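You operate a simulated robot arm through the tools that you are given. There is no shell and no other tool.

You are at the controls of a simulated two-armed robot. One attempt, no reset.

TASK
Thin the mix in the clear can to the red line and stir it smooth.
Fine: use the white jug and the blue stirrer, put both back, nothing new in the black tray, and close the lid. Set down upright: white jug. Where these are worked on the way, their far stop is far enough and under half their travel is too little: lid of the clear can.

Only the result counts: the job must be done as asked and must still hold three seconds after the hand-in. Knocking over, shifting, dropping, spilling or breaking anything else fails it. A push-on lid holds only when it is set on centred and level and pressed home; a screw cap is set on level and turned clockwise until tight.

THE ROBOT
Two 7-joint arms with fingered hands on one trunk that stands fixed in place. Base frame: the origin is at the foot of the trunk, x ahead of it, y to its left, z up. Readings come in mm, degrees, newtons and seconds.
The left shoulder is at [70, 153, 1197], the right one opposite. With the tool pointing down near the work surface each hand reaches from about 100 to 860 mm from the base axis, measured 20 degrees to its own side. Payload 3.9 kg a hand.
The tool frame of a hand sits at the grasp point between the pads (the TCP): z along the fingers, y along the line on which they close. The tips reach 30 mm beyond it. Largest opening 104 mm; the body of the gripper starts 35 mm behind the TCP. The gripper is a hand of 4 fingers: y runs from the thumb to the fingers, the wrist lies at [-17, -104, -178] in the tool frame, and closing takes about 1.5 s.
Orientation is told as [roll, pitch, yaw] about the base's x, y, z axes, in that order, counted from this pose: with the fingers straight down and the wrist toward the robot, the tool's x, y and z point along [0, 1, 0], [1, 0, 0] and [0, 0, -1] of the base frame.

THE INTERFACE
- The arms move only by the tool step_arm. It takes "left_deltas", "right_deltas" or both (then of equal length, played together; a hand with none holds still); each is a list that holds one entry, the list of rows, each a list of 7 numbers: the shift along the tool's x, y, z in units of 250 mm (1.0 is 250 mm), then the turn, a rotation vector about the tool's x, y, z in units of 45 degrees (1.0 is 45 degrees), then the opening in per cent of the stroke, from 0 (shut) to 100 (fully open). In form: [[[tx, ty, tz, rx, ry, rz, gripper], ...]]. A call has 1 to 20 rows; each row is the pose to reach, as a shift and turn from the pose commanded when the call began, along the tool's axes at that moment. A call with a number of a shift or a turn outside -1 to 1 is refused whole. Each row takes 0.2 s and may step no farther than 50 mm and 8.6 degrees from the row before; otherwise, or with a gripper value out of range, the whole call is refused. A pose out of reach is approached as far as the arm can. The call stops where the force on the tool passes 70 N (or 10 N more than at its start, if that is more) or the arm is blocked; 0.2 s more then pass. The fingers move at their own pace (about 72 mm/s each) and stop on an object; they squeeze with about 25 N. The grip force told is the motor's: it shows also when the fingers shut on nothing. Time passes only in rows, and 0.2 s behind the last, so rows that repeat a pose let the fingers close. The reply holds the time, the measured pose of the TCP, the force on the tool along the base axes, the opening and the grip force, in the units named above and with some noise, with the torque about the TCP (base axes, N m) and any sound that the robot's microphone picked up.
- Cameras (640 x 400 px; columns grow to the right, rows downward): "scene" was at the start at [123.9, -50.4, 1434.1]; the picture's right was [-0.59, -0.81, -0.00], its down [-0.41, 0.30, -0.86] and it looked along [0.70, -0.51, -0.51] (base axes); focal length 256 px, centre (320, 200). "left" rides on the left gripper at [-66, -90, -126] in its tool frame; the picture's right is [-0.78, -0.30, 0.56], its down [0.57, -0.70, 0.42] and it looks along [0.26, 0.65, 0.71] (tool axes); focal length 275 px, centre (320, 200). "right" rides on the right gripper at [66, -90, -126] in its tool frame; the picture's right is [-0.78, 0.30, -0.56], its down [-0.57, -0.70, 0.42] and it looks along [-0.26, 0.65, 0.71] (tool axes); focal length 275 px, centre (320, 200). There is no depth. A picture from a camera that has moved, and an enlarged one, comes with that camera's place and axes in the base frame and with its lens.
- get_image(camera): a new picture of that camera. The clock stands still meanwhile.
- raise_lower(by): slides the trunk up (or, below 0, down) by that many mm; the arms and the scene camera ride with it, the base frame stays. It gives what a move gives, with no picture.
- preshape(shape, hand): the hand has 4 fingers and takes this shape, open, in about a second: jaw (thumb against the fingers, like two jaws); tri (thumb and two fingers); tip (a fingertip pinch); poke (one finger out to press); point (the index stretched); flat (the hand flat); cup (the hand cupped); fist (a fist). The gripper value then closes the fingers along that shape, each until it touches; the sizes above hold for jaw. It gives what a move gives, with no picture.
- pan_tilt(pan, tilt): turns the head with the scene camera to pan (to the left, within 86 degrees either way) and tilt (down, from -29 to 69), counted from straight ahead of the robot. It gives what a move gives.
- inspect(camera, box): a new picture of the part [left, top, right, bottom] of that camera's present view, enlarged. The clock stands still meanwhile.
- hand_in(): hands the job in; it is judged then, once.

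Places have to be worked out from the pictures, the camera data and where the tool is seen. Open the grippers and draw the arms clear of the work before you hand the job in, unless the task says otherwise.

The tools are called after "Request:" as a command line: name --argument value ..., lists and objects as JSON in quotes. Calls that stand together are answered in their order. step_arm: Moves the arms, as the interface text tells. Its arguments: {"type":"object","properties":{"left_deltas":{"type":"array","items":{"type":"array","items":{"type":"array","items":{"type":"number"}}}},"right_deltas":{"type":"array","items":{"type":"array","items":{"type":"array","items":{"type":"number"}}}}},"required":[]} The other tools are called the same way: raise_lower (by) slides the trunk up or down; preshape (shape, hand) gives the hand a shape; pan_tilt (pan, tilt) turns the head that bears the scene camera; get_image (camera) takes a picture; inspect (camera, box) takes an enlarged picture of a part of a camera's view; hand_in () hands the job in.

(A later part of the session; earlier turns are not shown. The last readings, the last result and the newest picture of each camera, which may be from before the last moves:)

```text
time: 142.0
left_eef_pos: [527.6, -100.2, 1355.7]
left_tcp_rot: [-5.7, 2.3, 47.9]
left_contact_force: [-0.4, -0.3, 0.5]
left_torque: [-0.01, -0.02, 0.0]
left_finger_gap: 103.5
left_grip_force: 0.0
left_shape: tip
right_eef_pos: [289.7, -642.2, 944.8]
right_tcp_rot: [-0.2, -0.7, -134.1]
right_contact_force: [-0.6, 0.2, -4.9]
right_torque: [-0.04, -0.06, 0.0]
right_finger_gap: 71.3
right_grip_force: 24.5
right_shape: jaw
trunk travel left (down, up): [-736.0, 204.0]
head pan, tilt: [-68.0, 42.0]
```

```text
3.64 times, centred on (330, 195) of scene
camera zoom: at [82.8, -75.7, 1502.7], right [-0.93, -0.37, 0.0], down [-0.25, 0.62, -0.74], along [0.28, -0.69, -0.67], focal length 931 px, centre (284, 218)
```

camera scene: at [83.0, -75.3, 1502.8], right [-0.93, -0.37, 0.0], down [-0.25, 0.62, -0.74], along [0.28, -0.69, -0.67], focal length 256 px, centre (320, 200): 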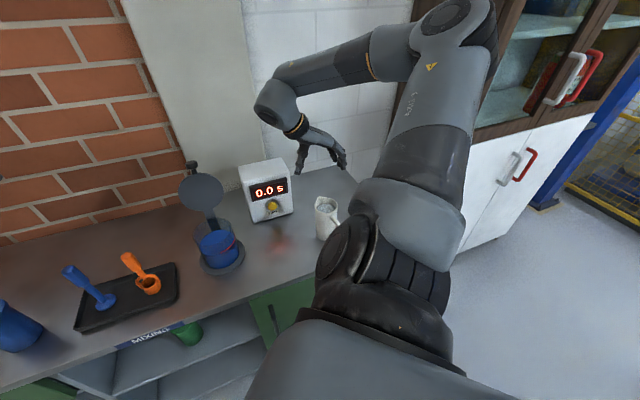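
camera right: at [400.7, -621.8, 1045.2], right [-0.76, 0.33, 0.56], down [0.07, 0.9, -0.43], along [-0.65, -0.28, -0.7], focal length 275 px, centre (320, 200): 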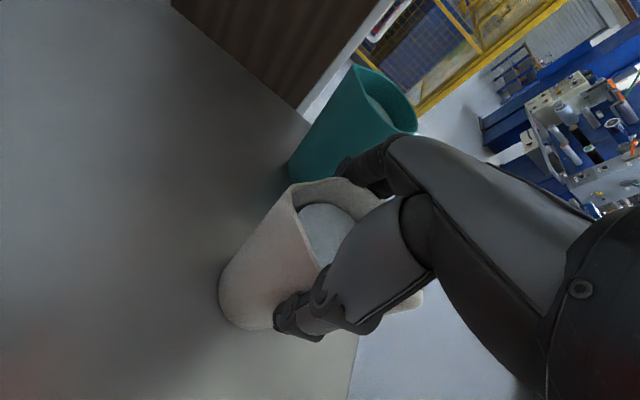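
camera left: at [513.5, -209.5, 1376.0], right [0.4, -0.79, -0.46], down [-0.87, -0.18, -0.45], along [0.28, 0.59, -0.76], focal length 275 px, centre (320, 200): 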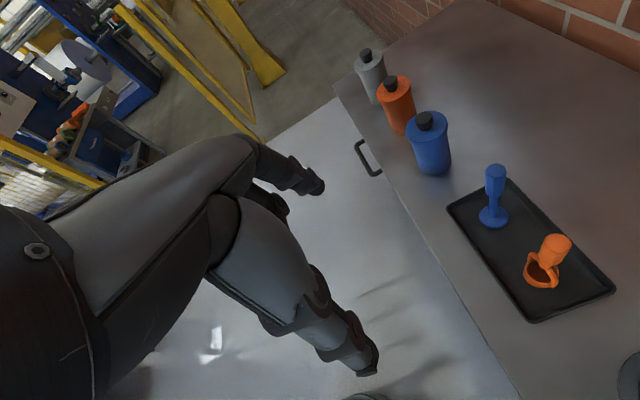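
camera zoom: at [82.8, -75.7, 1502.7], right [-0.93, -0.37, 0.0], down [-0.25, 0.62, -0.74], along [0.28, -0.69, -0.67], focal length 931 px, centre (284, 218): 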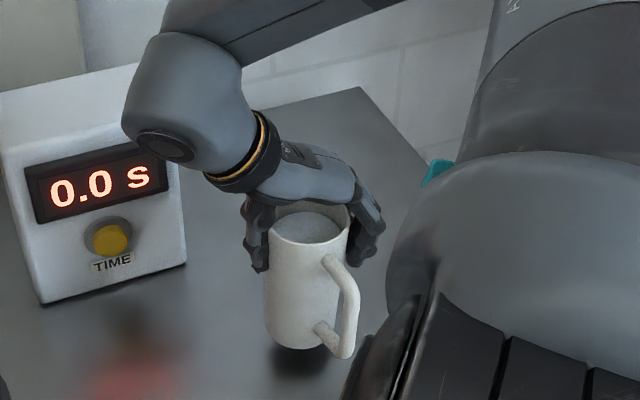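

The jug is held upright and weighs about 5 N. I lift it smoothly to about z 1095, then rotate it slowly to yaw -90 while moving it toward the can's front.

Request:
step_arm --right_deltas '[[[0, 0, -0.04, 0, 0, 0, 0], [0, 0, -0.1, 0, 0, 0, 0], [0, 0, -0.18, 0, 0, 0, 0], [0, 0, -0.26, 0, 0, 0, 0], [0, 0, -0.34, 0, 0, 0, 0], [0, 0, -0.42, 0, 0, 0, 0], [0, 0, -0.5, 0, 0, 0, 0], [0, 0, -0.56, 0, 0, 0, 0], [0, 0, -0.6, 0, 0, 0, 0], [0, 0, -0.6, 0, 0, 0, 0]]]'

Request:
step_arm --right_deltas '[[[0, -0.02, 0, 0, 0, -0.05, 0], [0, -0.06, 0, 0, 0, -0.1, 0], [0, -0.12, 0, 0, 0, -0.17, 0], [0, -0.18, 0, 0, 0, -0.24, 0], [0, -0.24, 0, 0, 0, -0.32, 0], [0, -0.3, 0, 0, 0, -0.4, 0], [0, -0.36, 0, 0, 0, -0.48, 0], [0, -0.42, 0, 0, 0, -0.56, 0], [0, -0.48, 0, 0, 0, -0.64, 0], [0, -0.54, 0, 0, 0, -0.72, 0], [0, -0.6, 0, 0, 0, -0.8, 0], [0, -0.66, 0, 0, 0, -0.87, 0], [0, -0.7, 0, 0, 0, -0.93, 0], [0, -0.72, 0, 0, 0, -0.98, 0], [0, -0.72, 0, 0, 0, -0.98, 0]]]'

Request:
pan_tilt --pan -45 --tilt 42

Request:
get_image --camera "scene"

Request:
get_image --camera "right"

```text
time: 144.2
left_eef_pos: [528.5, -101.6, 1355.3]
left_tcp_rot: [-5.6, 2.2, 47.8]
left_contact_force: [-1.0, 0.0, 0.7]
left_torque: [0.02, -0.01, 0.01]
left_finger_gap: 103.7
left_grip_force: 0.2
left_shape: tip
right_eef_pos: [291.9, -640.8, 1094.9]
right_tcp_rot: [-0.4, -0.7, -134.3]
right_contact_force: [-0.6, -0.6, -5.4]
right_torque: [-0.01, -0.04, 0.0]
right_finger_gap: 71.6
right_grip_force: 25.4
right_shape: jaw
trunk travel left (down, up): [-736.0, 204.0]
head pan, tilt: [-68.0, 42.0]
```

```text
time: 147.4
left_eef_pos: [528.6, -99.9, 1356.7]
left_tcp_rot: [-5.7, 2.3, 47.9]
left_contact_force: [0.2, 0.0, -0.1]
left_torque: [-0.01, 0.02, -0.02]
left_finger_gap: 103.8
left_grip_force: 0.1
left_shape: tip
right_eef_pos: [418.3, -511.4, 1092.1]
right_tcp_rot: [-0.6, -0.3, -90.1]
right_contact_force: [0.1, -0.1, -4.7]
right_torque: [0.0, -0.06, -0.01]
right_finger_gap: 71.6
right_grip_force: 24.5
right_shape: jaw
trunk travel left (down, up): [-736.0, 204.0]
head pan, tilt: [-68.0, 42.0]
```

```text
time: 148.3
left_eef_pos: [529.1, -100.5, 1356.5]
left_tcp_rot: [-5.7, 2.3, 47.8]
left_contact_force: [0.1, 0.9, 0.6]
left_torque: [-0.04, 0.01, 0.0]
left_finger_gap: 104.0
left_grip_force: 0.0
left_shape: tip
right_eef_pos: [417.2, -511.3, 1092.1]
right_tcp_rot: [-0.6, -0.3, -90.0]
right_contact_force: [0.1, -0.3, -5.2]
right_torque: [-0.01, -0.1, 0.04]
right_finger_gap: 71.2
right_grip_force: 25.2
right_shape: jaw
trunk travel left (down, up): [-736.0, 204.0]
head pan, tilt: [-45.0, 42.0]
```

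```text
taken
camera scene: at [110.6, -57.0, 1502.8], right [-0.71, -0.71, 0.0], down [-0.47, 0.47, -0.74], along [0.52, -0.53, -0.67], focal length 256 px, centre (320, 200)
```

scene: 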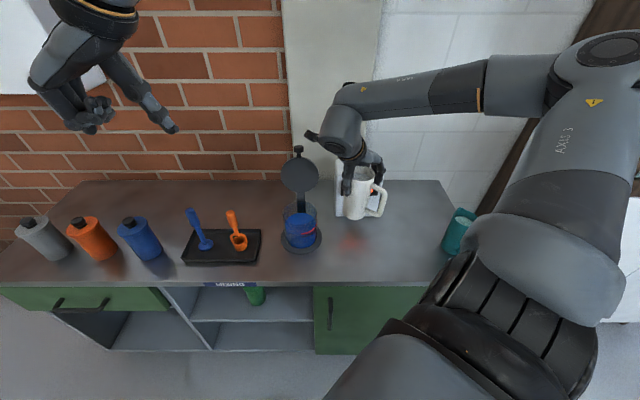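

```text
taken
camera right: at [485.5, -420.1, 1217.2], right [-0.77, -0.29, 0.57], down [-0.58, 0.7, -0.42], along [-0.27, -0.65, -0.71], focal length 275 px, centre (320, 200)
```

right: 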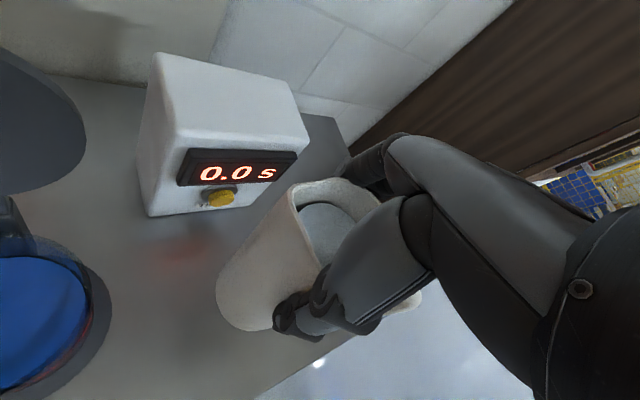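

The jug is steady at yaw -90. I shift it to the can's y (-409), then begin a gentle 25° tilt while still short of the can.

Request:
step_arm --right_deltas '[[[0, -0.05, 0, 0, 0, 0, 0], [0, -0.12, 0, 0, 0, 0, 0], [0, -0.2, 0, 0, 0, 0, 0], [0, -0.28, 0, 0, 0, 0, 0], [0, -0.35, 0, 0, 0, 0, 0], [0, -0.408, 0, 0, 0, 0, 0], [0, -0.408, 0, 0, 0, 0, 0]]]'

Request:
step_arm --right_deltas '[[[0, 0, 0, 0, -0.08, 0, 0], [0, 0, 0, 0, -0.17, 0, 0], [0, 0, 0, 0, -0.26, 0, 0], [0, 0, 0, 0, -0.35, 0, 0], [0, 0, 0, 0, -0.45, 0, 0], [0, 0, 0, 0, -0.54, 0, 0], [0, 0, 0, 0, -0.54, 0, 0]]]'

Request:
get_image --camera "scene"

Request:
get_image --camera "right"

```text
time: 149.9
left_eef_pos: [528.8, -101.3, 1356.5]
left_tcp_rot: [-5.7, 2.3, 47.8]
left_contact_force: [0.0, -0.2, 0.0]
left_torque: [-0.02, 0.01, -0.01]
left_finger_gap: 103.6
left_grip_force: 0.0
left_shape: tip
right_eef_pos: [416.5, -410.6, 1091.6]
right_tcp_rot: [-0.7, -0.3, -90.1]
right_contact_force: [0.2, 0.2, -5.0]
right_torque: [0.01, -0.11, -0.01]
right_finger_gap: 71.4
right_grip_force: 25.2
right_shape: jaw
trunk travel left (down, up): [-736.0, 204.0]
head pan, tilt: [-45.0, 42.0]
```

```text
time: 151.5
left_eef_pos: [528.1, -99.6, 1355.8]
left_tcp_rot: [-5.7, 2.3, 47.8]
left_contact_force: [0.5, 0.1, -0.5]
left_torque: [-0.02, -0.03, 0.01]
left_finger_gap: 104.0
left_grip_force: 0.0
left_shape: tip
right_eef_pos: [417.2, -410.4, 1091.8]
right_tcp_rot: [-25.0, -0.3, -90.0]
right_contact_force: [0.5, -1.3, -3.8]
right_torque: [-0.02, -0.16, -0.02]
right_finger_gap: 71.4
right_grip_force: 25.0
right_shape: jaw
trunk travel left (down, up): [-736.0, 204.0]
head pan, tilt: [-45.0, 42.0]
```

```text
taken
camera scene: at [110.3, -56.9, 1502.8], right [-0.71, -0.71, 0.0], down [-0.47, 0.47, -0.74], along [0.53, -0.53, -0.67], focal length 256 px, centre (320, 200)
```

scene: 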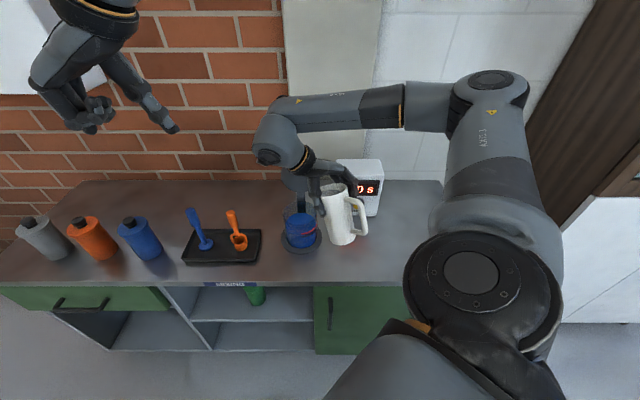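

```text
taken
camera right: at [530.7, -318.9, 1178.4], right [-0.47, -0.29, 0.83], down [-0.7, 0.7, -0.15], along [-0.54, -0.65, -0.53], focal length 275 px, centre (320, 200)
```

right: 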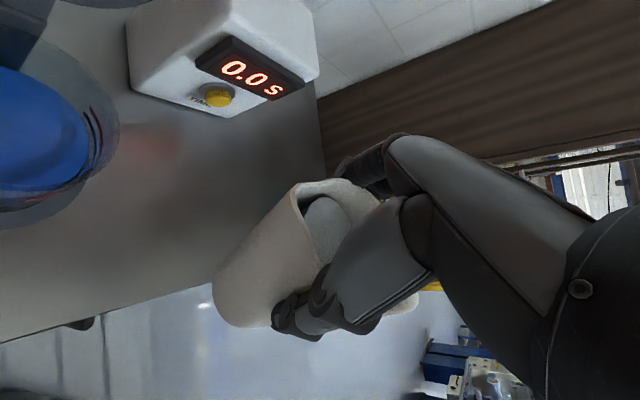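

The tilt follows perfectly with nothing spilled. I bring the lip over the near side of the can (lip ≈ x 521, z 1010), keeping the 25° tilt.

Request:
step_arm --right_deltas '[[[0.03, 0, 0.018, 0, 0, 0, 0], [0.08, 0, 0.047, 0, 0, 0, 0], [0.13, 0, 0.077, 0, 0, 0, 0], [0.18, 0, 0.106, 0, 0, 0, 0], [0.23, -0.003, 0.136, 0, 0, 0, 0], [0.28, -0.006, 0.165, 0, 0, 0, 0], [0.31, -0.006, 0.183, 0, 0, 0, 0], [0.322, -0.006, 0.19, 0, 0, 0, 0], [0.322, -0.006, 0.19, 0, 0, 0, 0]]]'

Request:
get_image --camera "scene"

Request:
inspect --camera "scene" --box '[250, 130, 390, 270]'

Request:
get_image --camera "right"

```text
time: 153.5
left_eef_pos: [528.9, -100.5, 1355.7]
left_tcp_rot: [-5.7, 2.4, 47.8]
left_contact_force: [-0.4, -0.1, 0.7]
left_torque: [0.02, 0.03, -0.01]
left_finger_gap: 104.0
left_grip_force: 0.0
left_shape: tip
right_eef_pos: [470.8, -409.3, 1014.5]
right_tcp_rot: [-24.9, -0.3, -90.2]
right_contact_force: [0.5, -0.6, -4.7]
right_torque: [0.01, -0.15, 0.01]
right_finger_gap: 71.4
right_grip_force: 25.4
right_shape: jaw
trunk travel left (down, up): [-736.0, 204.0]
head pan, tilt: [-45.0, 42.0]
```

```text
taken
camera scene: at [110.7, -56.7, 1502.8], right [-0.71, -0.71, 0.0], down [-0.47, 0.47, -0.74], along [0.53, -0.53, -0.67], focal length 256 px, centre (320, 200)
```

scene: 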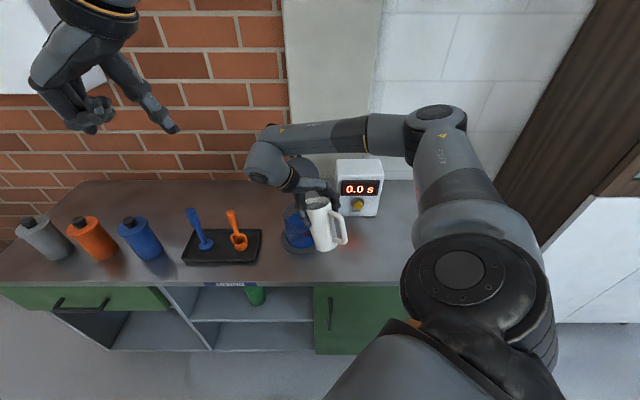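

```text
2.86 times, centred on (320, 200) of scene
camera zoom: at [110.7, -56.7, 1502.8], right [-0.71, -0.71, 0.0], down [-0.47, 0.47, -0.74], along [0.53, -0.53, -0.67], focal length 732 px, centre (320, 200)
```

zoom: 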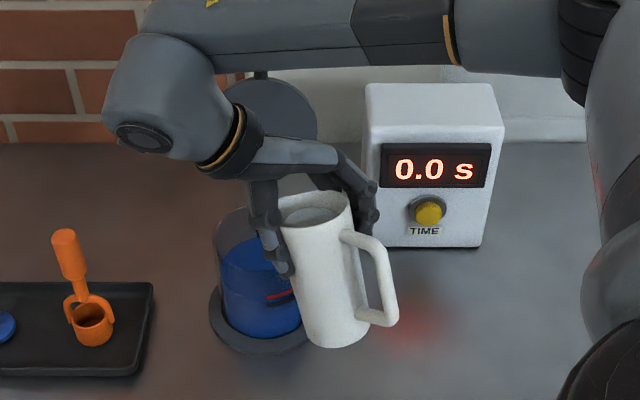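

```text
taken
camera right: at [583.7, -317.5, 1101.5], right [-0.47, -0.29, 0.83], down [-0.7, 0.7, -0.15], along [-0.54, -0.65, -0.53], focal length 275 px, centre (320, 200)
```

right: 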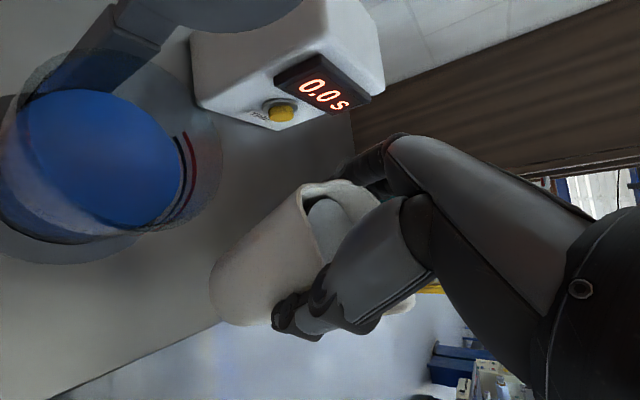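

The lip is over the can's near inside edge. I tilt to 35° in small steps while nudging the lip inward, then check for flow.

Request:
step_arm --right_deltas '[[[0.008, 0, -0.004, 0, -0.06, 0, 0], [0.017, 0, -0.008, 0, -0.12, 0, 0], [0.025, 0, -0.012, 0, -0.17, 0, 0], [0.025, 0, -0.012, 0, -0.222, 0, 0]]]'

Request:
inspect --camera "scene" --box '[270, 160, 360, 250]'

Request:
inspect --camera "right" --box '[0, 60, 420, 340]'

```text
time: 154.5
left_eef_pos: [528.6, -100.7, 1355.0]
left_tcp_rot: [-5.7, 2.3, 47.9]
left_contact_force: [0.4, 0.7, 0.5]
left_torque: [-0.02, 0.04, 0.0]
left_finger_gap: 103.9
left_grip_force: 0.0
left_shape: tip
right_eef_pos: [476.9, -407.1, 1014.8]
right_tcp_rot: [-34.9, -0.3, -90.2]
right_contact_force: [-0.2, 0.1, -4.5]
right_torque: [0.0, -0.21, -0.01]
right_finger_gap: 71.1
right_grip_force: 25.1
right_shape: jaw
trunk travel left (down, up): [-736.0, 204.0]
head pan, tilt: [-45.0, 42.0]
```

```text
4.44 times, centred on (315, 205) of scene
camera zoom: at [111.2, -56.4, 1502.7], right [-0.71, -0.71, 0.0], down [-0.47, 0.47, -0.74], along [0.52, -0.53, -0.67], focal length 1138 px, centre (342, 178)
```

zoom: 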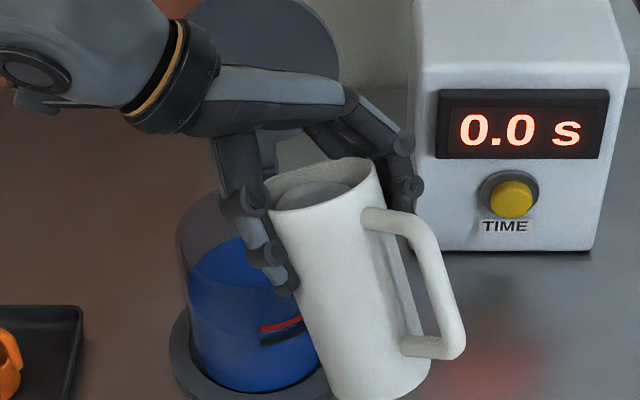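

```text
1.43 times, centred on (210, 200) of right
camera zoom: at [604.5, -317.5, 1080.7], right [-0.32, -0.29, 0.9], down [-0.71, 0.7, -0.02], along [-0.63, -0.65, -0.43], focal length 393 px, centre (477, 200)
```

zoom: 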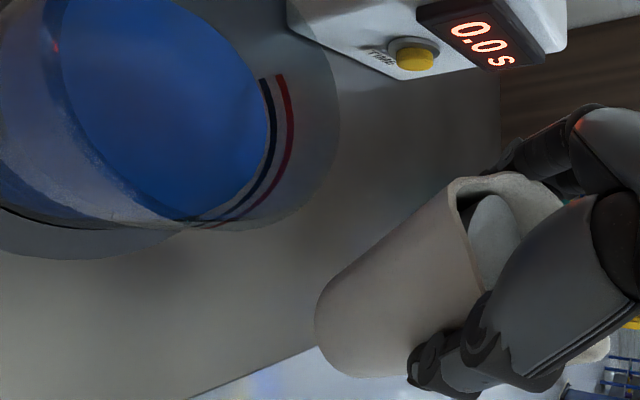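

No flow yet at 35°, and the hand camera gives a clear view of the waterline against the marks. I tilt further to 43°.

Request:
step_arm --right_deltas '[[[0.006, 0, 0, 0, -0.06, 0, 0], [0.012, 0, 0.001, 0, -0.12, 0, 0], [0.018, 0, 0.002, 0, -0.178, 0, 0], [0.018, 0, 0.002, 0, -0.178, 0, 0]]]'

Request:
inspect --camera "scene" --box '[270, 160, 360, 250]'

Request:
inspect --camera "right" --box '[0, 60, 420, 340]'

```text
time: 155.5
left_eef_pos: [528.5, -99.8, 1355.8]
left_tcp_rot: [-5.7, 2.2, 47.9]
left_contact_force: [0.9, 0.7, -0.6]
left_torque: [-0.01, 0.0, -0.01]
left_finger_gap: 103.9
left_grip_force: 0.1
left_shape: tip
right_eef_pos: [481.5, -408.4, 1012.8]
right_tcp_rot: [-43.0, -0.3, -90.1]
right_contact_force: [-0.2, -0.8, -4.9]
right_torque: [-0.02, -0.21, 0.02]
right_finger_gap: 71.1
right_grip_force: 25.5
right_shape: jaw
trunk travel left (down, up): [-736.0, 204.0]
head pan, tilt: [-45.0, 42.0]
```

```text
4.44 times, centred on (315, 205) of scene
camera zoom: at [110.6, -56.8, 1502.8], right [-0.71, -0.71, 0.0], down [-0.47, 0.47, -0.74], along [0.53, -0.53, -0.67], focal length 1138 px, centre (342, 178)
```

zoom: 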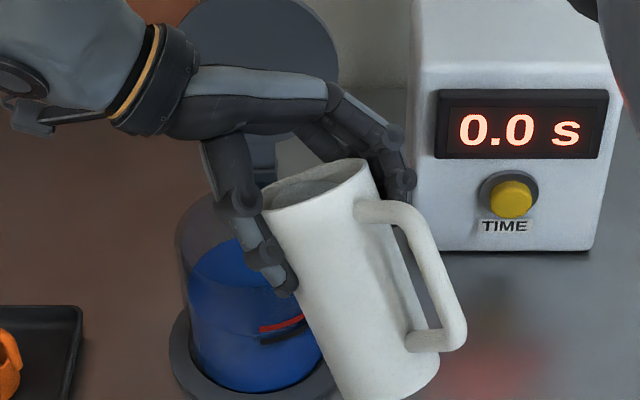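

```text
1.43 times, centred on (210, 200) of right
camera zoom: at [615.2, -317.9, 1059.6], right [-0.19, -0.29, 0.94], down [-0.71, 0.7, 0.08], along [-0.68, -0.65, -0.34], focal length 393 px, centre (477, 200)
```

zoom: 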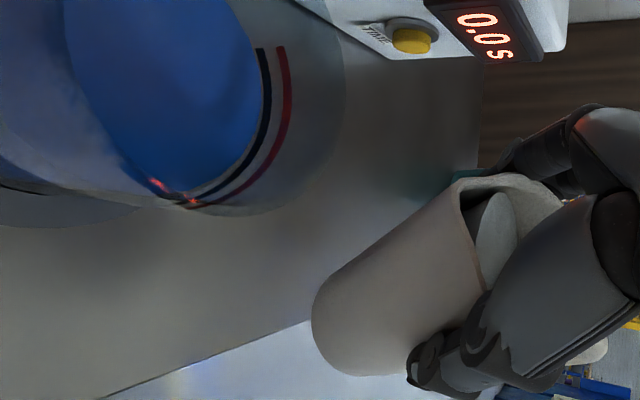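

Still no flow at 43°, with the force steady at 4.9 N. I go to 49° and pause.

Request:
step_arm --right_deltas '[[[0, 0, 0, 0, -0.05, 0, 0], [0.002, 0, 0, 0, -0.1, 0, 0], [0.004, 0, 0, 0, -0.135, 0, 0], [0.004, 0, 0, 0, -0.135, 0, 0]]]'

Request:
inspect --camera "scene" --box '[270, 160, 360, 250]'

Request:
inspect --camera "right" --box '[0, 60, 420, 340]'

```text
time: 156.5
left_eef_pos: [528.9, -99.1, 1355.8]
left_tcp_rot: [-5.7, 2.3, 47.8]
left_contact_force: [0.1, 0.2, 0.9]
left_torque: [0.0, 0.02, 0.03]
left_finger_gap: 103.9
left_grip_force: 0.1
left_shape: tip
right_eef_pos: [481.4, -410.2, 1011.9]
right_tcp_rot: [-49.1, -0.3, -90.1]
right_contact_force: [0.0, 0.2, -3.9]
right_torque: [-0.01, -0.19, -0.03]
right_finger_gap: 70.9
right_grip_force: 24.8
right_shape: jaw
trunk travel left (down, up): [-736.0, 204.0]
head pan, tilt: [-45.0, 42.0]
```

```text
4.44 times, centred on (315, 205) of scene
camera zoom: at [110.7, -56.8, 1502.8], right [-0.71, -0.71, 0.0], down [-0.47, 0.47, -0.74], along [0.53, -0.53, -0.67], focal length 1138 px, centre (342, 178)
```

zoom: 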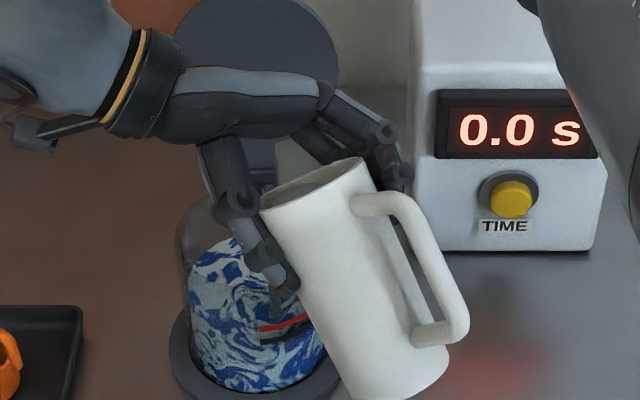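

```text
1.43 times, centred on (210, 200) of right
camera zoom: at [620.1, -318.3, 1044.4], right [-0.09, -0.29, 0.95], down [-0.69, 0.7, 0.15], along [-0.71, -0.65, -0.26], focal length 393 px, centre (477, 200)
```

zoom: 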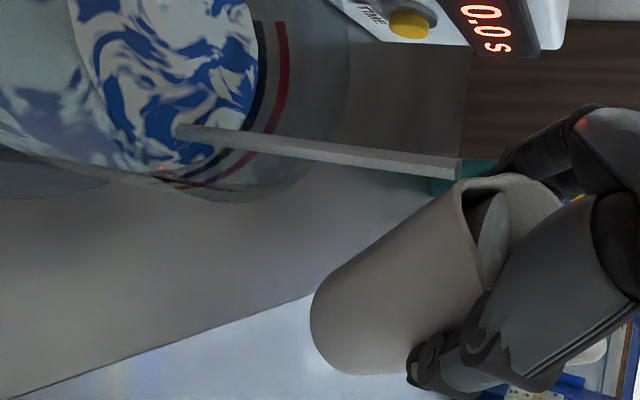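

Pouring has started, with a clean stream landing inside the can. I hold for a short time and check the level.

Request:
step_arm --right_deltas '[[[0, 0, 0, 0, 0, 0, 0]]]'

Request:
inspect --camera "right" --box '[0, 60, 420, 340]'

```text
time: 156.9
left_eef_pos: [528.1, -101.4, 1355.8]
left_tcp_rot: [-5.7, 2.2, 47.8]
left_contact_force: [-0.4, 0.2, -0.2]
left_torque: [0.02, -0.02, -0.01]
left_finger_gap: 103.7
left_grip_force: 0.1
left_shape: tip
right_eef_pos: [482.0, -408.5, 1011.8]
right_tcp_rot: [-49.0, -0.3, -90.1]
right_contact_force: [0.0, 0.3, -5.0]
right_torque: [0.01, -0.23, 0.05]
right_finger_gap: 71.0
right_grip_force: 25.5
right_shape: jaw
trunk travel left (down, up): [-736.0, 204.0]
head pan, tilt: [-45.0, 42.0]
```

```text
1.43 times, centred on (210, 200) of right
camera zoom: at [620.2, -318.0, 1044.4], right [-0.09, -0.29, 0.95], down [-0.69, 0.7, 0.15], along [-0.71, -0.65, -0.26], focal length 393 px, centre (477, 200)
```

zoom: 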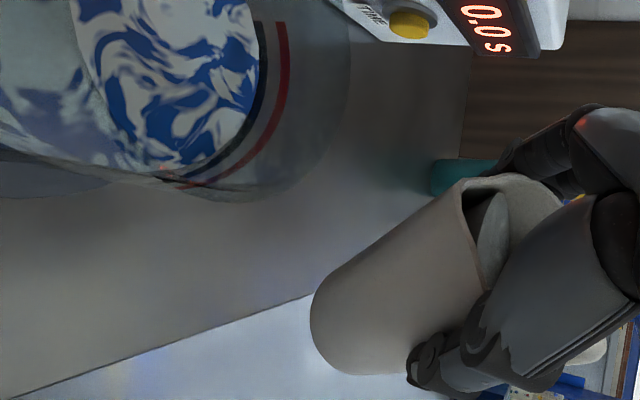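

The flow stops by itself at a given tilt, so I can meter it. I tilt slowly to about 55°, keeping the lip in place.

Request:
step_arm --right_deltas '[[[0.002, 0, -0.002, 0, -0.03, 0, 0], [0.004, 0, -0.004, 0, -0.06, 0, 0], [0.006, 0, -0.007, 0, -0.09, 0, 0], [0.01, 0, -0.012, 0, -0.12, 0, 0], [0.01, 0, -0.012, 0, -0.135, 0, 0], [0.01, 0, -0.012, 0, -0.135, 0, 0], [0.01, 0, -0.012, 0, -0.135, 0, 0]]]'

Request:
inspect --camera "right" --box '[0, 60, 420, 340]'

Request:
inspect --camera "scene" --box '[270, 160, 360, 250]'

```text
time: 158.5
left_eef_pos: [528.6, -100.1, 1356.0]
left_tcp_rot: [-5.7, 2.2, 47.9]
left_contact_force: [0.2, -0.2, 0.1]
left_torque: [-0.02, 0.0, -0.01]
left_finger_gap: 104.2
left_grip_force: 0.0
left_shape: tip
right_eef_pos: [486.9, -409.5, 1010.6]
right_tcp_rot: [-55.2, -0.3, -90.1]
right_contact_force: [0.3, 0.4, -4.5]
right_torque: [0.01, -0.23, 0.0]
right_finger_gap: 71.0
right_grip_force: 24.8
right_shape: jaw
trunk travel left (down, up): [-736.0, 204.0]
head pan, tilt: [-45.0, 42.0]
```

```text
1.43 times, centred on (210, 200) of right
camera zoom: at [626.9, -318.2, 1029.4], right [0.01, -0.29, 0.96], down [-0.67, 0.7, 0.22], along [-0.74, -0.65, -0.19], focal length 393 px, centre (477, 200)
```

zoom: 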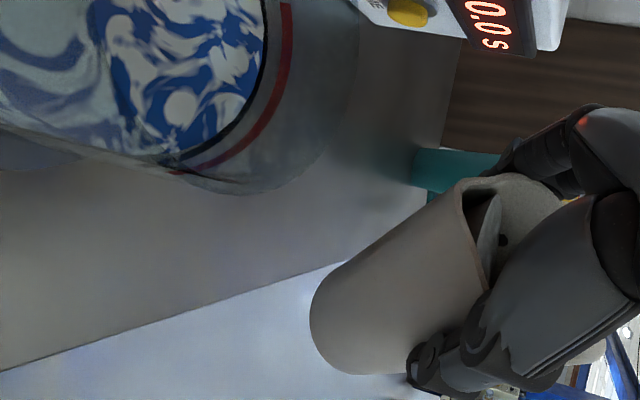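

```text
4.44 times, centred on (315, 205) of scene
camera zoom: at [110.8, -56.6, 1502.8], right [-0.71, -0.71, 0.0], down [-0.47, 0.47, -0.74], along [0.52, -0.53, -0.67], focal length 1138 px, centre (342, 178)
```

zoom: 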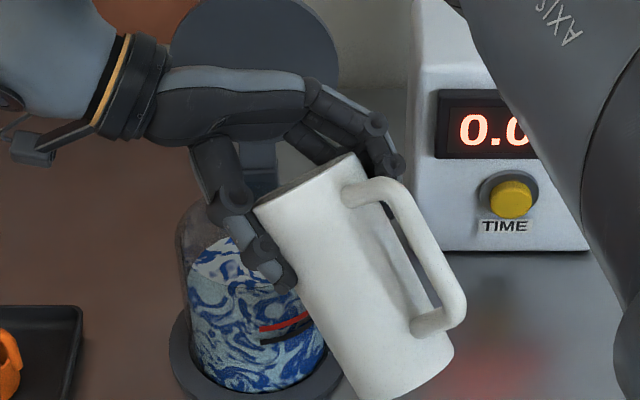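

The level is rising past the dark mark. I tilt to 60° and hold.

Request:
step_arm --right_deltas '[[[0, 0, 0, 0, -0.03, 0, 0], [0, 0, 0, 0, -0.06, 0, 0], [0, 0, 0, 0, -0.09, 0, 0], [0, 0, 0, 0, -0.11, 0, 0], [0, 0, 0, 0, -0.11, 0, 0], [0, 0, 0, 0, -0.11, 0, 0]]]'

Request:
inspect --camera "right" --box '[0, 60, 420, 340]'

Request:
inspect --camera "scene" --box '[270, 160, 360, 250]'

```text
time: 159.9
left_eef_pos: [528.5, -100.4, 1355.9]
left_tcp_rot: [-5.7, 2.4, 47.8]
left_contact_force: [1.1, 0.1, 0.2]
left_torque: [0.0, 0.02, -0.03]
left_finger_gap: 104.0
left_grip_force: 0.1
left_shape: tip
right_eef_pos: [484.5, -408.5, 1010.4]
right_tcp_rot: [-60.0, -0.4, -90.1]
right_contact_force: [0.5, -0.6, -4.1]
right_torque: [0.0, -0.21, 0.0]
right_finger_gap: 71.0
right_grip_force: 25.3
right_shape: jaw
trunk travel left (down, up): [-736.0, 204.0]
head pan, tilt: [-45.0, 42.0]
```

```text
1.43 times, centred on (210, 200) of right
camera zoom: at [627.7, -318.2, 1017.2], right [0.09, -0.29, 0.95], down [-0.65, 0.7, 0.28], along [-0.75, -0.65, -0.12], focal length 393 px, centre (477, 200)
```

zoom: 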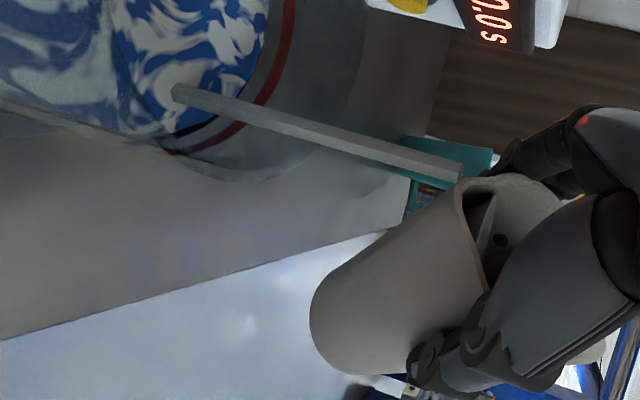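

```text
4.44 times, centred on (315, 205) of scene
camera zoom: at [110.7, -56.7, 1502.8], right [-0.71, -0.71, 0.0], down [-0.47, 0.47, -0.74], along [0.53, -0.53, -0.67], focal length 1138 px, centre (342, 178)
```

zoom: 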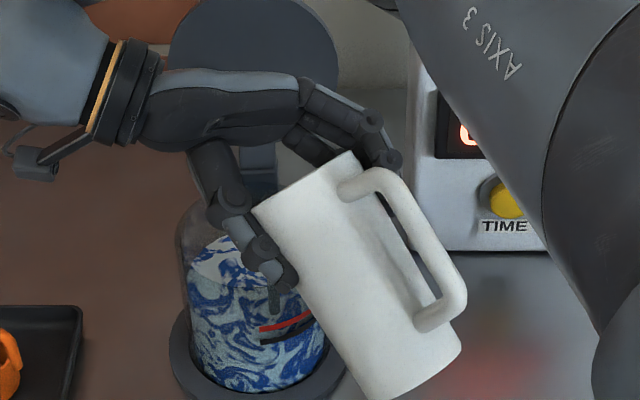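

The flow continues and the dark mark is now covered. I hold to let it finish at this tilt, then examine the level closely.

Request:
step_arm --right_deltas '[[[0, 0, 0, 0, 0, 0, 0], [0, 0, 0, 0, 0, 0, 0]]]'

Request:
inspect --camera "right" --box '[60, 40, 260, 190]'

Request:
inspect --camera "scene" --box '[280, 200, 340, 250]'

```text
time: 160.5
left_eef_pos: [528.6, -100.4, 1356.0]
left_tcp_rot: [-5.7, 2.3, 47.9]
left_contact_force: [0.1, -0.7, 0.3]
left_torque: [0.02, 0.0, -0.04]
left_finger_gap: 103.9
left_grip_force: 0.0
left_shape: tip
right_eef_pos: [484.3, -409.6, 1011.3]
right_tcp_rot: [-60.0, -0.2, -90.1]
right_contact_force: [-0.9, 0.3, -4.1]
right_torque: [0.01, -0.21, -0.01]
right_finger_gap: 71.1
right_grip_force: 24.9
right_shape: jaw
trunk travel left (down, up): [-736.0, 204.0]
head pan, tilt: [-45.0, 42.0]
```

```text
2.67 times, centred on (160, 115) of right
camera zoom: at [627.7, -318.3, 1017.2], right [0.09, -0.29, 0.95], down [-0.65, 0.7, 0.28], along [-0.75, -0.65, -0.12], focal length 734 px, centre (747, 427)
```

zoom: 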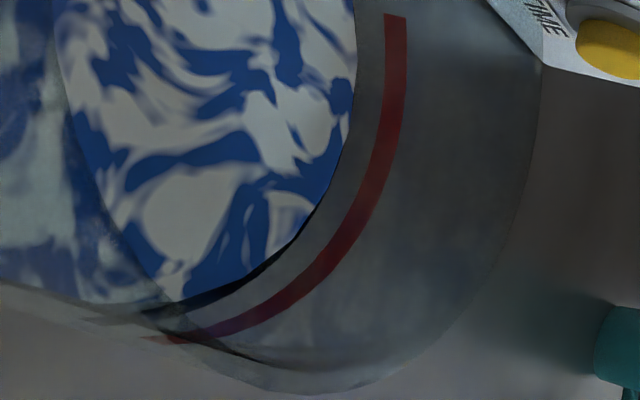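

```text
8.00 times, centred on (310, 225) of scene
camera zoom: at [110.7, -56.6, 1502.8], right [-0.71, -0.71, 0.0], down [-0.47, 0.47, -0.74], along [0.53, -0.53, -0.67], focal length 2049 px, centre (400, 0)
```

zoom: 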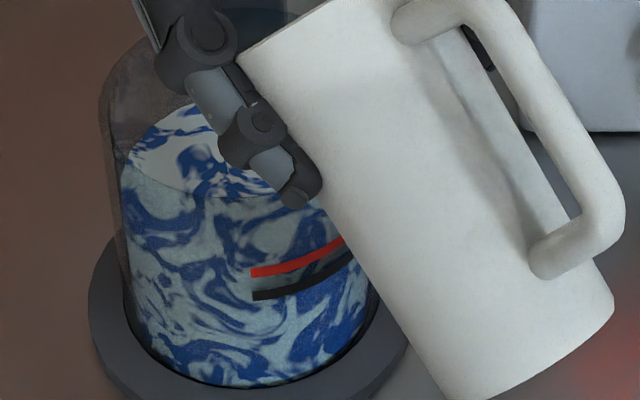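

The level still needs about 8 mm to the red line. I tilt on to 64° and hold.

Request:
step_arm --right_deltas '[[[0.004, 0, -0.007, 0, -0.03, 0, 0], [0.008, 0, -0.014, 0, -0.06, 0, 0], [0.008, 0, -0.014, 0, -0.09, 0, 0], [0.008, 0, -0.014, 0, -0.09, 0, 0], [0.008, 0, -0.014, 0, -0.09, 0, 0], [0.008, 0, -0.014, 0, -0.09, 0, 0]]]'

Request:
inspect --camera "right" --box '[60, 40, 260, 190]'

Request:
get_image --camera "right"

```text
time: 161.9
left_eef_pos: [527.9, -100.8, 1355.8]
left_tcp_rot: [-5.6, 2.3, 47.8]
left_contact_force: [-0.2, -0.6, 0.3]
left_torque: [-0.02, 0.0, 0.02]
left_finger_gap: 103.8
left_grip_force: 0.1
left_shape: tip
right_eef_pos: [489.8, -409.3, 1010.3]
right_tcp_rot: [-64.1, -0.3, -90.1]
right_contact_force: [0.8, 0.2, -4.1]
right_torque: [-0.04, -0.22, 0.01]
right_finger_gap: 71.1
right_grip_force: 25.1
right_shape: jaw
trunk travel left (down, up): [-736.0, 204.0]
head pan, tilt: [-45.0, 42.0]
```

```text
2.67 times, centred on (160, 115) of right
camera zoom: at [631.9, -318.1, 1007.2], right [0.16, -0.29, 0.94], down [-0.63, 0.7, 0.33], along [-0.76, -0.65, -0.07], focal length 734 px, centre (747, 427)
```

zoom: 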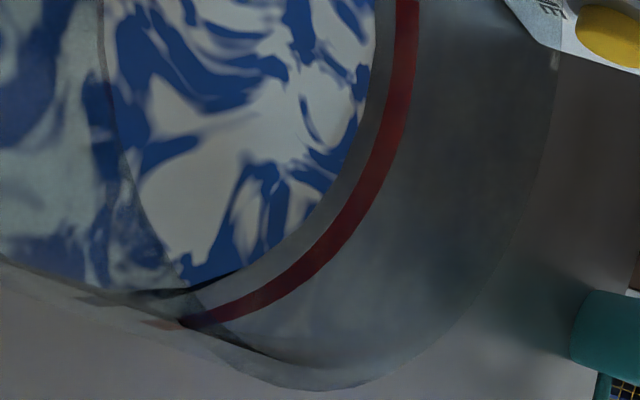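

```text
taken
camera right: at [631.9, -318.1, 1007.2], right [0.16, -0.29, 0.94], down [-0.63, 0.7, 0.33], along [-0.76, -0.65, -0.07], focal length 275 px, centre (320, 200)
```

right: 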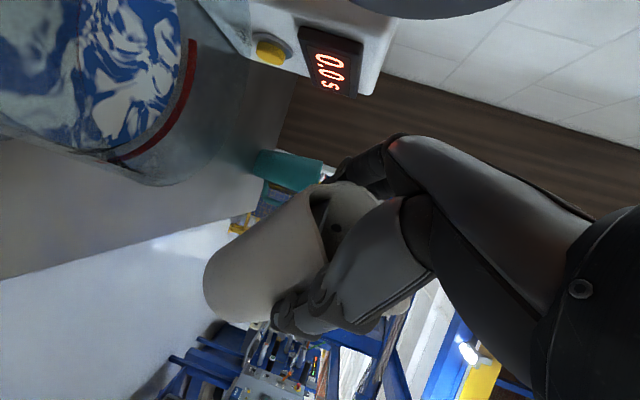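

The level is closer now and the flow has stopped. I go to 67°.

Request:
step_arm --right_deltas '[[[0, 0, 0, 0, -0.025, 0, 0], [0, 0, 0, 0, -0.05, 0, 0], [0, 0, 0, 0, -0.07, 0, 0], [0, 0, 0, 0, -0.07, 0, 0], [0, 0, 0, 0, -0.07, 0, 0], [0, 0, 0, 0, -0.07, 0, 0]]]'

Request:
inspect --camera "right" --box '[60, 20, 260, 170]'

Request:
inspect --camera "scene" --box '[280, 200, 340, 250]'

```text
time: 163.3
left_eef_pos: [528.0, -100.8, 1356.0]
left_tcp_rot: [-5.7, 2.3, 47.8]
left_contact_force: [-0.1, 0.4, 0.2]
left_torque: [0.0, 0.0, 0.05]
left_finger_gap: 104.2
left_grip_force: 0.1
left_shape: tip
right_eef_pos: [489.7, -409.4, 1011.4]
right_tcp_rot: [-67.2, -0.3, -90.1]
right_contact_force: [0.0, 0.7, -4.1]
right_torque: [-0.03, -0.19, 0.0]
right_finger_gap: 70.8
right_grip_force: 25.1
right_shape: jaw
trunk travel left (down, up): [-736.0, 204.0]
head pan, tilt: [-45.0, 42.0]
```

```text
2.67 times, centred on (160, 95) of right
camera zoom: at [631.4, -318.3, 999.7], right [0.21, -0.29, 0.93], down [-0.61, 0.7, 0.36], along [-0.76, -0.65, -0.03], focal length 734 px, centre (747, 480)
```

zoom: 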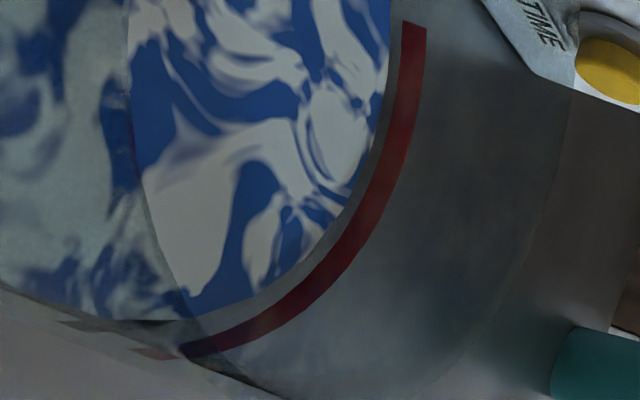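

```text
8.00 times, centred on (310, 225) of scene
camera zoom: at [110.7, -56.5, 1502.8], right [-0.71, -0.71, 0.0], down [-0.47, 0.47, -0.74], along [0.53, -0.53, -0.67], focal length 2049 px, centre (400, 0)
```

zoom: 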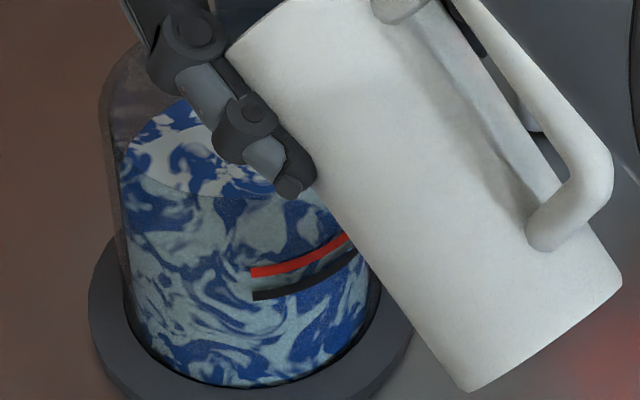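

The water edge is about 5 mm below the red line's centre. I continue to 70° and hold.

Request:
step_arm --right_deltas '[[[0, 0, 0, 0, -0.025, 0, 0], [0, 0, 0, 0, -0.05, 0, 0], [0, 0, 0, 0, -0.065, 0, 0], [0, 0, 0, 0, -0.065, 0, 0], [0, 0, 0, 0, -0.065, 0, 0], [0, 0, 0, 0, -0.065, 0, 0]]]'

Request:
inspect --camera "right" --box '[60, 0, 260, 150]'

Request:
get_image --camera "right"

```text
time: 164.7
left_eef_pos: [527.7, -100.8, 1355.5]
left_tcp_rot: [-5.7, 2.4, 47.8]
left_contact_force: [-0.3, 0.0, 0.7]
left_torque: [-0.04, 0.01, 0.01]
left_finger_gap: 104.0
left_grip_force: 0.0
left_shape: tip
right_eef_pos: [489.5, -408.7, 1012.0]
right_tcp_rot: [-70.0, -0.3, -90.0]
right_contact_force: [-0.4, -0.8, -3.6]
right_torque: [0.02, -0.19, 0.02]
right_finger_gap: 70.7
right_grip_force: 24.8
right_shape: jaw
trunk travel left (down, up): [-736.0, 204.0]
head pan, tilt: [-45.0, 42.0]
```

```text
2.67 times, centred on (160, 75) of right
camera zoom: at [629.6, -318.2, 992.7], right [0.26, -0.29, 0.92], down [-0.6, 0.7, 0.39], along [-0.76, -0.65, 0.01], focal length 734 px, centre (747, 533)
```

zoom: 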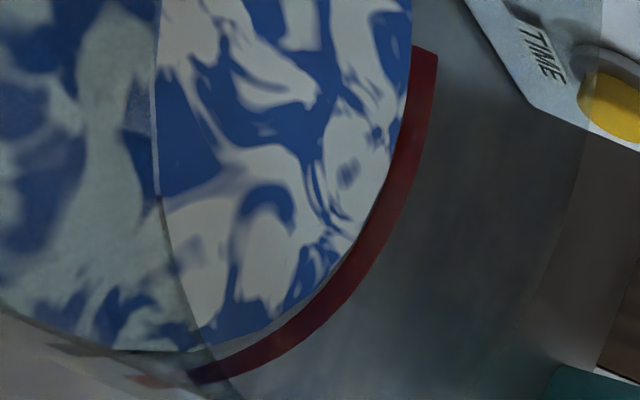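

```text
taken
camera right: at [629.6, -318.2, 992.7], right [0.26, -0.29, 0.92], down [-0.6, 0.7, 0.39], along [-0.76, -0.65, 0.01], focal length 275 px, centre (320, 200)
```

right: 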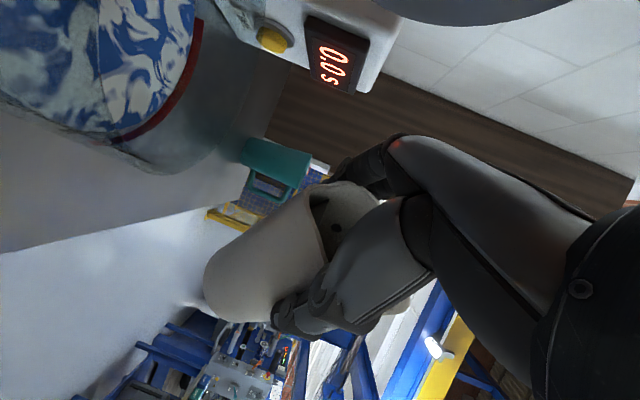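

The water edge has just reached the red band's lower edge in this view. I add a last 1.3° and hold.

Request:
step_arm --right_deltas '[[[0, 0, 0, 0, -0.015, 0, 0], [0, 0, 0, 0, -0.028, 0, 0], [0, 0, 0, 0, -0.028, 0, 0], [0, 0, 0, 0, -0.028, 0, 0], [0, 0, 0, 0, -0.028, 0, 0]]]'

Request:
inspect --camera "right" --box '[60, 0, 260, 150]'

```text
time: 165.9
left_eef_pos: [527.4, -99.9, 1356.1]
left_tcp_rot: [-5.6, 2.3, 47.8]
left_contact_force: [-0.7, 0.1, -0.4]
left_torque: [0.04, 0.01, 0.01]
left_finger_gap: 103.8
left_grip_force: 0.0
left_shape: tip
right_eef_pos: [482.1, -411.8, 1011.2]
right_tcp_rot: [-71.2, -0.1, -90.0]
right_contact_force: [0.0, -0.3, -3.5]
right_torque: [-0.01, -0.22, 0.02]
right_finger_gap: 71.1
right_grip_force: 24.8
right_shape: jaw
right hand out of reach, approached as far as the arm can: row 1, 2, 3, 4, 5
trunk travel left (down, up): [-736.0, 204.0]
head pan, tilt: [-45.0, 42.0]
```

```text
2.67 times, centred on (160, 75) of right
camera zoom: at [622.7, -320.3, 988.6], right [0.28, -0.29, 0.92], down [-0.59, 0.7, 0.4], along [-0.76, -0.65, 0.02], focal length 734 px, centre (747, 533)
```

zoom: 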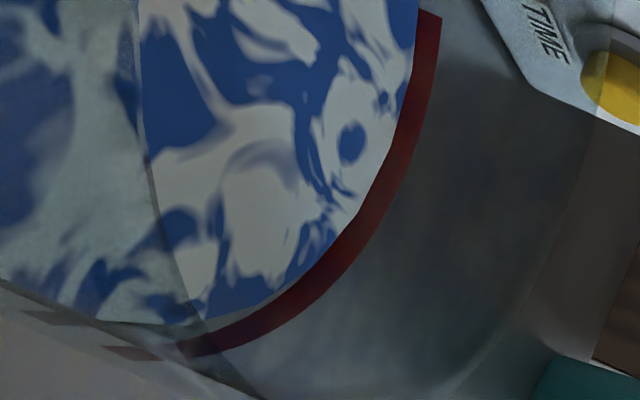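

The water edge now overlaps the red band. I stop here: un-tilt to 30° with the lip still above the can, pausing so any drip falls inside.

Request:
step_arm --right_deltas '[[[0, 0, 0, 0, 0.13, 0, 0], [0, 0, 0, 0, 0.28, 0, 0], [0, 0, 0, 0, 0.43, 0, 0], [0, 0, 0, 0, 0.55, 0, 0], [0, 0, 0, 0, 0.55, 0, 0], [0, 0, 0, 0, 0.55, 0, 0], [0, 0, 0, 0, 0.68, 0, 0], [0, 0, 0, 0, 0.81, 0, 0], [0, 0, 0, 0, 0.915, 0, 0]]]'

Request:
inspect --camera "right" --box '[0, 60, 420, 340]'

Request:
inspect --camera "scene" --box '[270, 160, 360, 250]'

```text
time: 167.9
left_eef_pos: [527.1, -101.2, 1356.2]
left_tcp_rot: [-5.8, 2.2, 47.8]
left_contact_force: [-0.6, 0.7, 0.1]
left_torque: [0.01, 0.0, 0.0]
left_finger_gap: 103.8
left_grip_force: 0.1
left_shape: tip
right_eef_pos: [482.4, -411.5, 1009.7]
right_tcp_rot: [-30.2, -0.3, -90.1]
right_contact_force: [-0.9, 0.3, -3.3]
right_torque: [-0.02, -0.15, 0.0]
right_finger_gap: 70.9
right_grip_force: 24.8
right_shape: jaw
trunk travel left (down, up): [-736.0, 204.0]
head pan, tilt: [-45.0, 42.0]
```

```text
1.43 times, centred on (210, 200) of right
camera zoom: at [602.6, -320.4, 1085.8], right [-0.39, -0.29, 0.87], down [-0.71, 0.7, -0.08], along [-0.59, -0.65, -0.48], focal length 393 px, centre (477, 200)
```

zoom: 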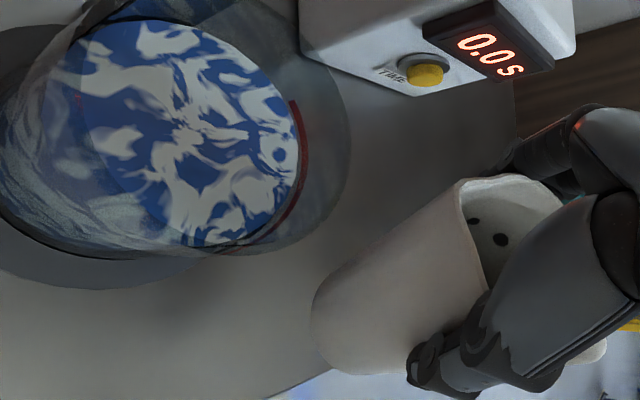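

```text
4.44 times, centred on (315, 205) of scene
camera zoom: at [110.4, -56.7, 1502.8], right [-0.71, -0.71, 0.0], down [-0.47, 0.47, -0.74], along [0.53, -0.53, -0.67], focal length 1138 px, centre (342, 178)
```

zoom: 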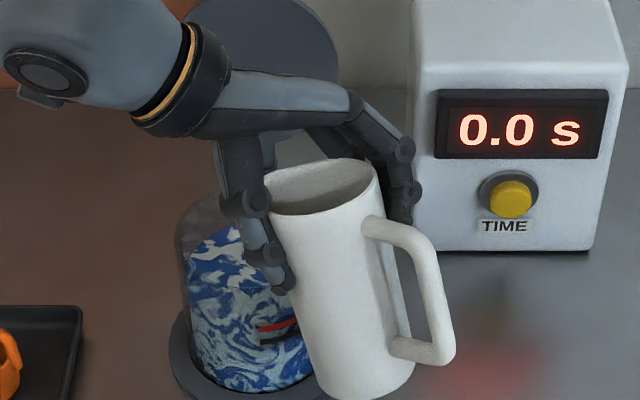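

The level looks to be right at the red line. I back the jug away from the can, up and toward the robot, and return it upright, then re-check the level.

Request:
step_arm --right_deltas '[[[-0.04, 0, -0.015, 0, 0, 0, 0], [-0.09, 0, -0.034, 0, 0, 0, 0], [-0.15, 0, -0.057, 0, 0, 0, 0], [-0.21, 0, -0.08, 0, 0, 0, 0], [-0.27, 0, -0.103, 0, 0, 0, 0], [-0.33, 0, -0.126, 0, 0, 0, 0], [-0.385, 0, -0.147, 0, 0.1, 0, 0], [-0.385, 0, -0.147, 0, 0.22, 0, 0], [-0.385, 0, -0.147, 0, 0.34, 0, 0], [-0.385, 0, -0.147, 0, 0.46, 0, 0], [-0.385, 0, -0.147, 0, 0.57, 0, 0], [-0.385, 0, -0.147, 0, 0.66, 0, 0]]]'

Request:
get_image --camera "scene"

Request:
inspect --camera "scene" --box '[270, 190, 330, 260]'

Request:
get_image --camera "right"

```text
time: 170.5
left_eef_pos: [526.9, -100.7, 1356.3]
left_tcp_rot: [-5.7, 2.1, 47.8]
left_contact_force: [-0.1, 0.5, 0.0]
left_torque: [0.0, 0.0, -0.02]
left_finger_gap: 104.0
left_grip_force: 0.1
left_shape: tip
right_eef_pos: [416.9, -410.7, 1089.9]
right_tcp_rot: [-0.5, -0.3, -90.1]
right_contact_force: [-0.2, -0.5, -2.1]
right_torque: [0.01, -0.05, 0.0]
right_finger_gap: 70.9
right_grip_force: 24.8
right_shape: jaw
trunk travel left (down, up): [-736.0, 204.0]
head pan, tilt: [-45.0, 42.0]
```

```text
taken
camera scene: at [110.1, -56.7, 1502.8], right [-0.71, -0.71, 0.0], down [-0.47, 0.47, -0.74], along [0.53, -0.53, -0.67], focal length 256 px, centre (320, 200)
```

scene: 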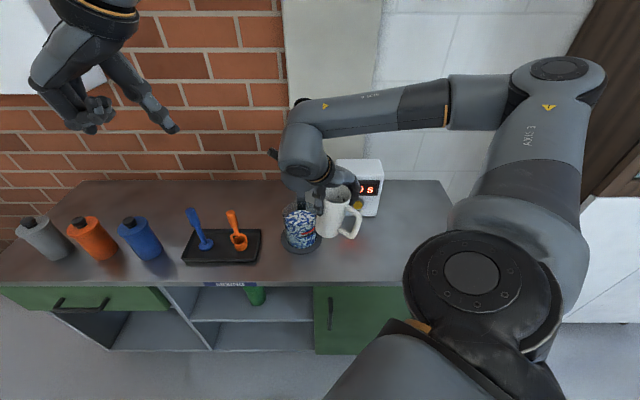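

```text
5.71 times, centred on (300, 225) of scene
camera zoom: at [110.1, -56.7, 1502.8], right [-0.71, -0.71, 0.0], down [-0.47, 0.47, -0.74], along [0.53, -0.53, -0.67], focal length 1464 px, centre (434, 57)
```

zoom: 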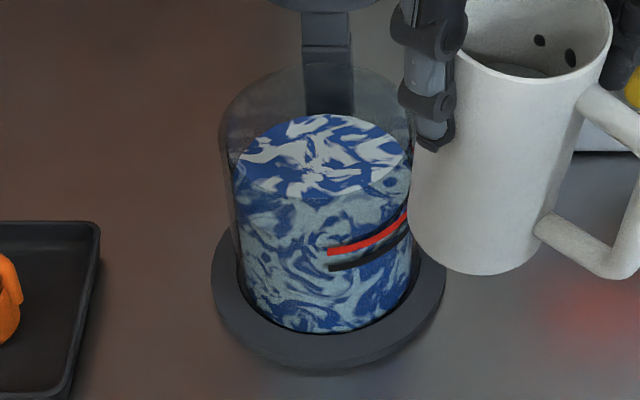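

```text
taken
camera right: at [485.0, -319.0, 1215.5], right [-0.77, -0.29, 0.57], down [-0.58, 0.7, -0.42], along [-0.27, -0.65, -0.71], focal length 275 px, centre (320, 200)
```

right: 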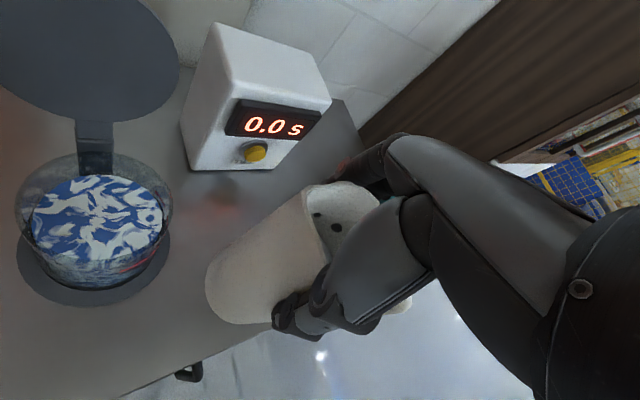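

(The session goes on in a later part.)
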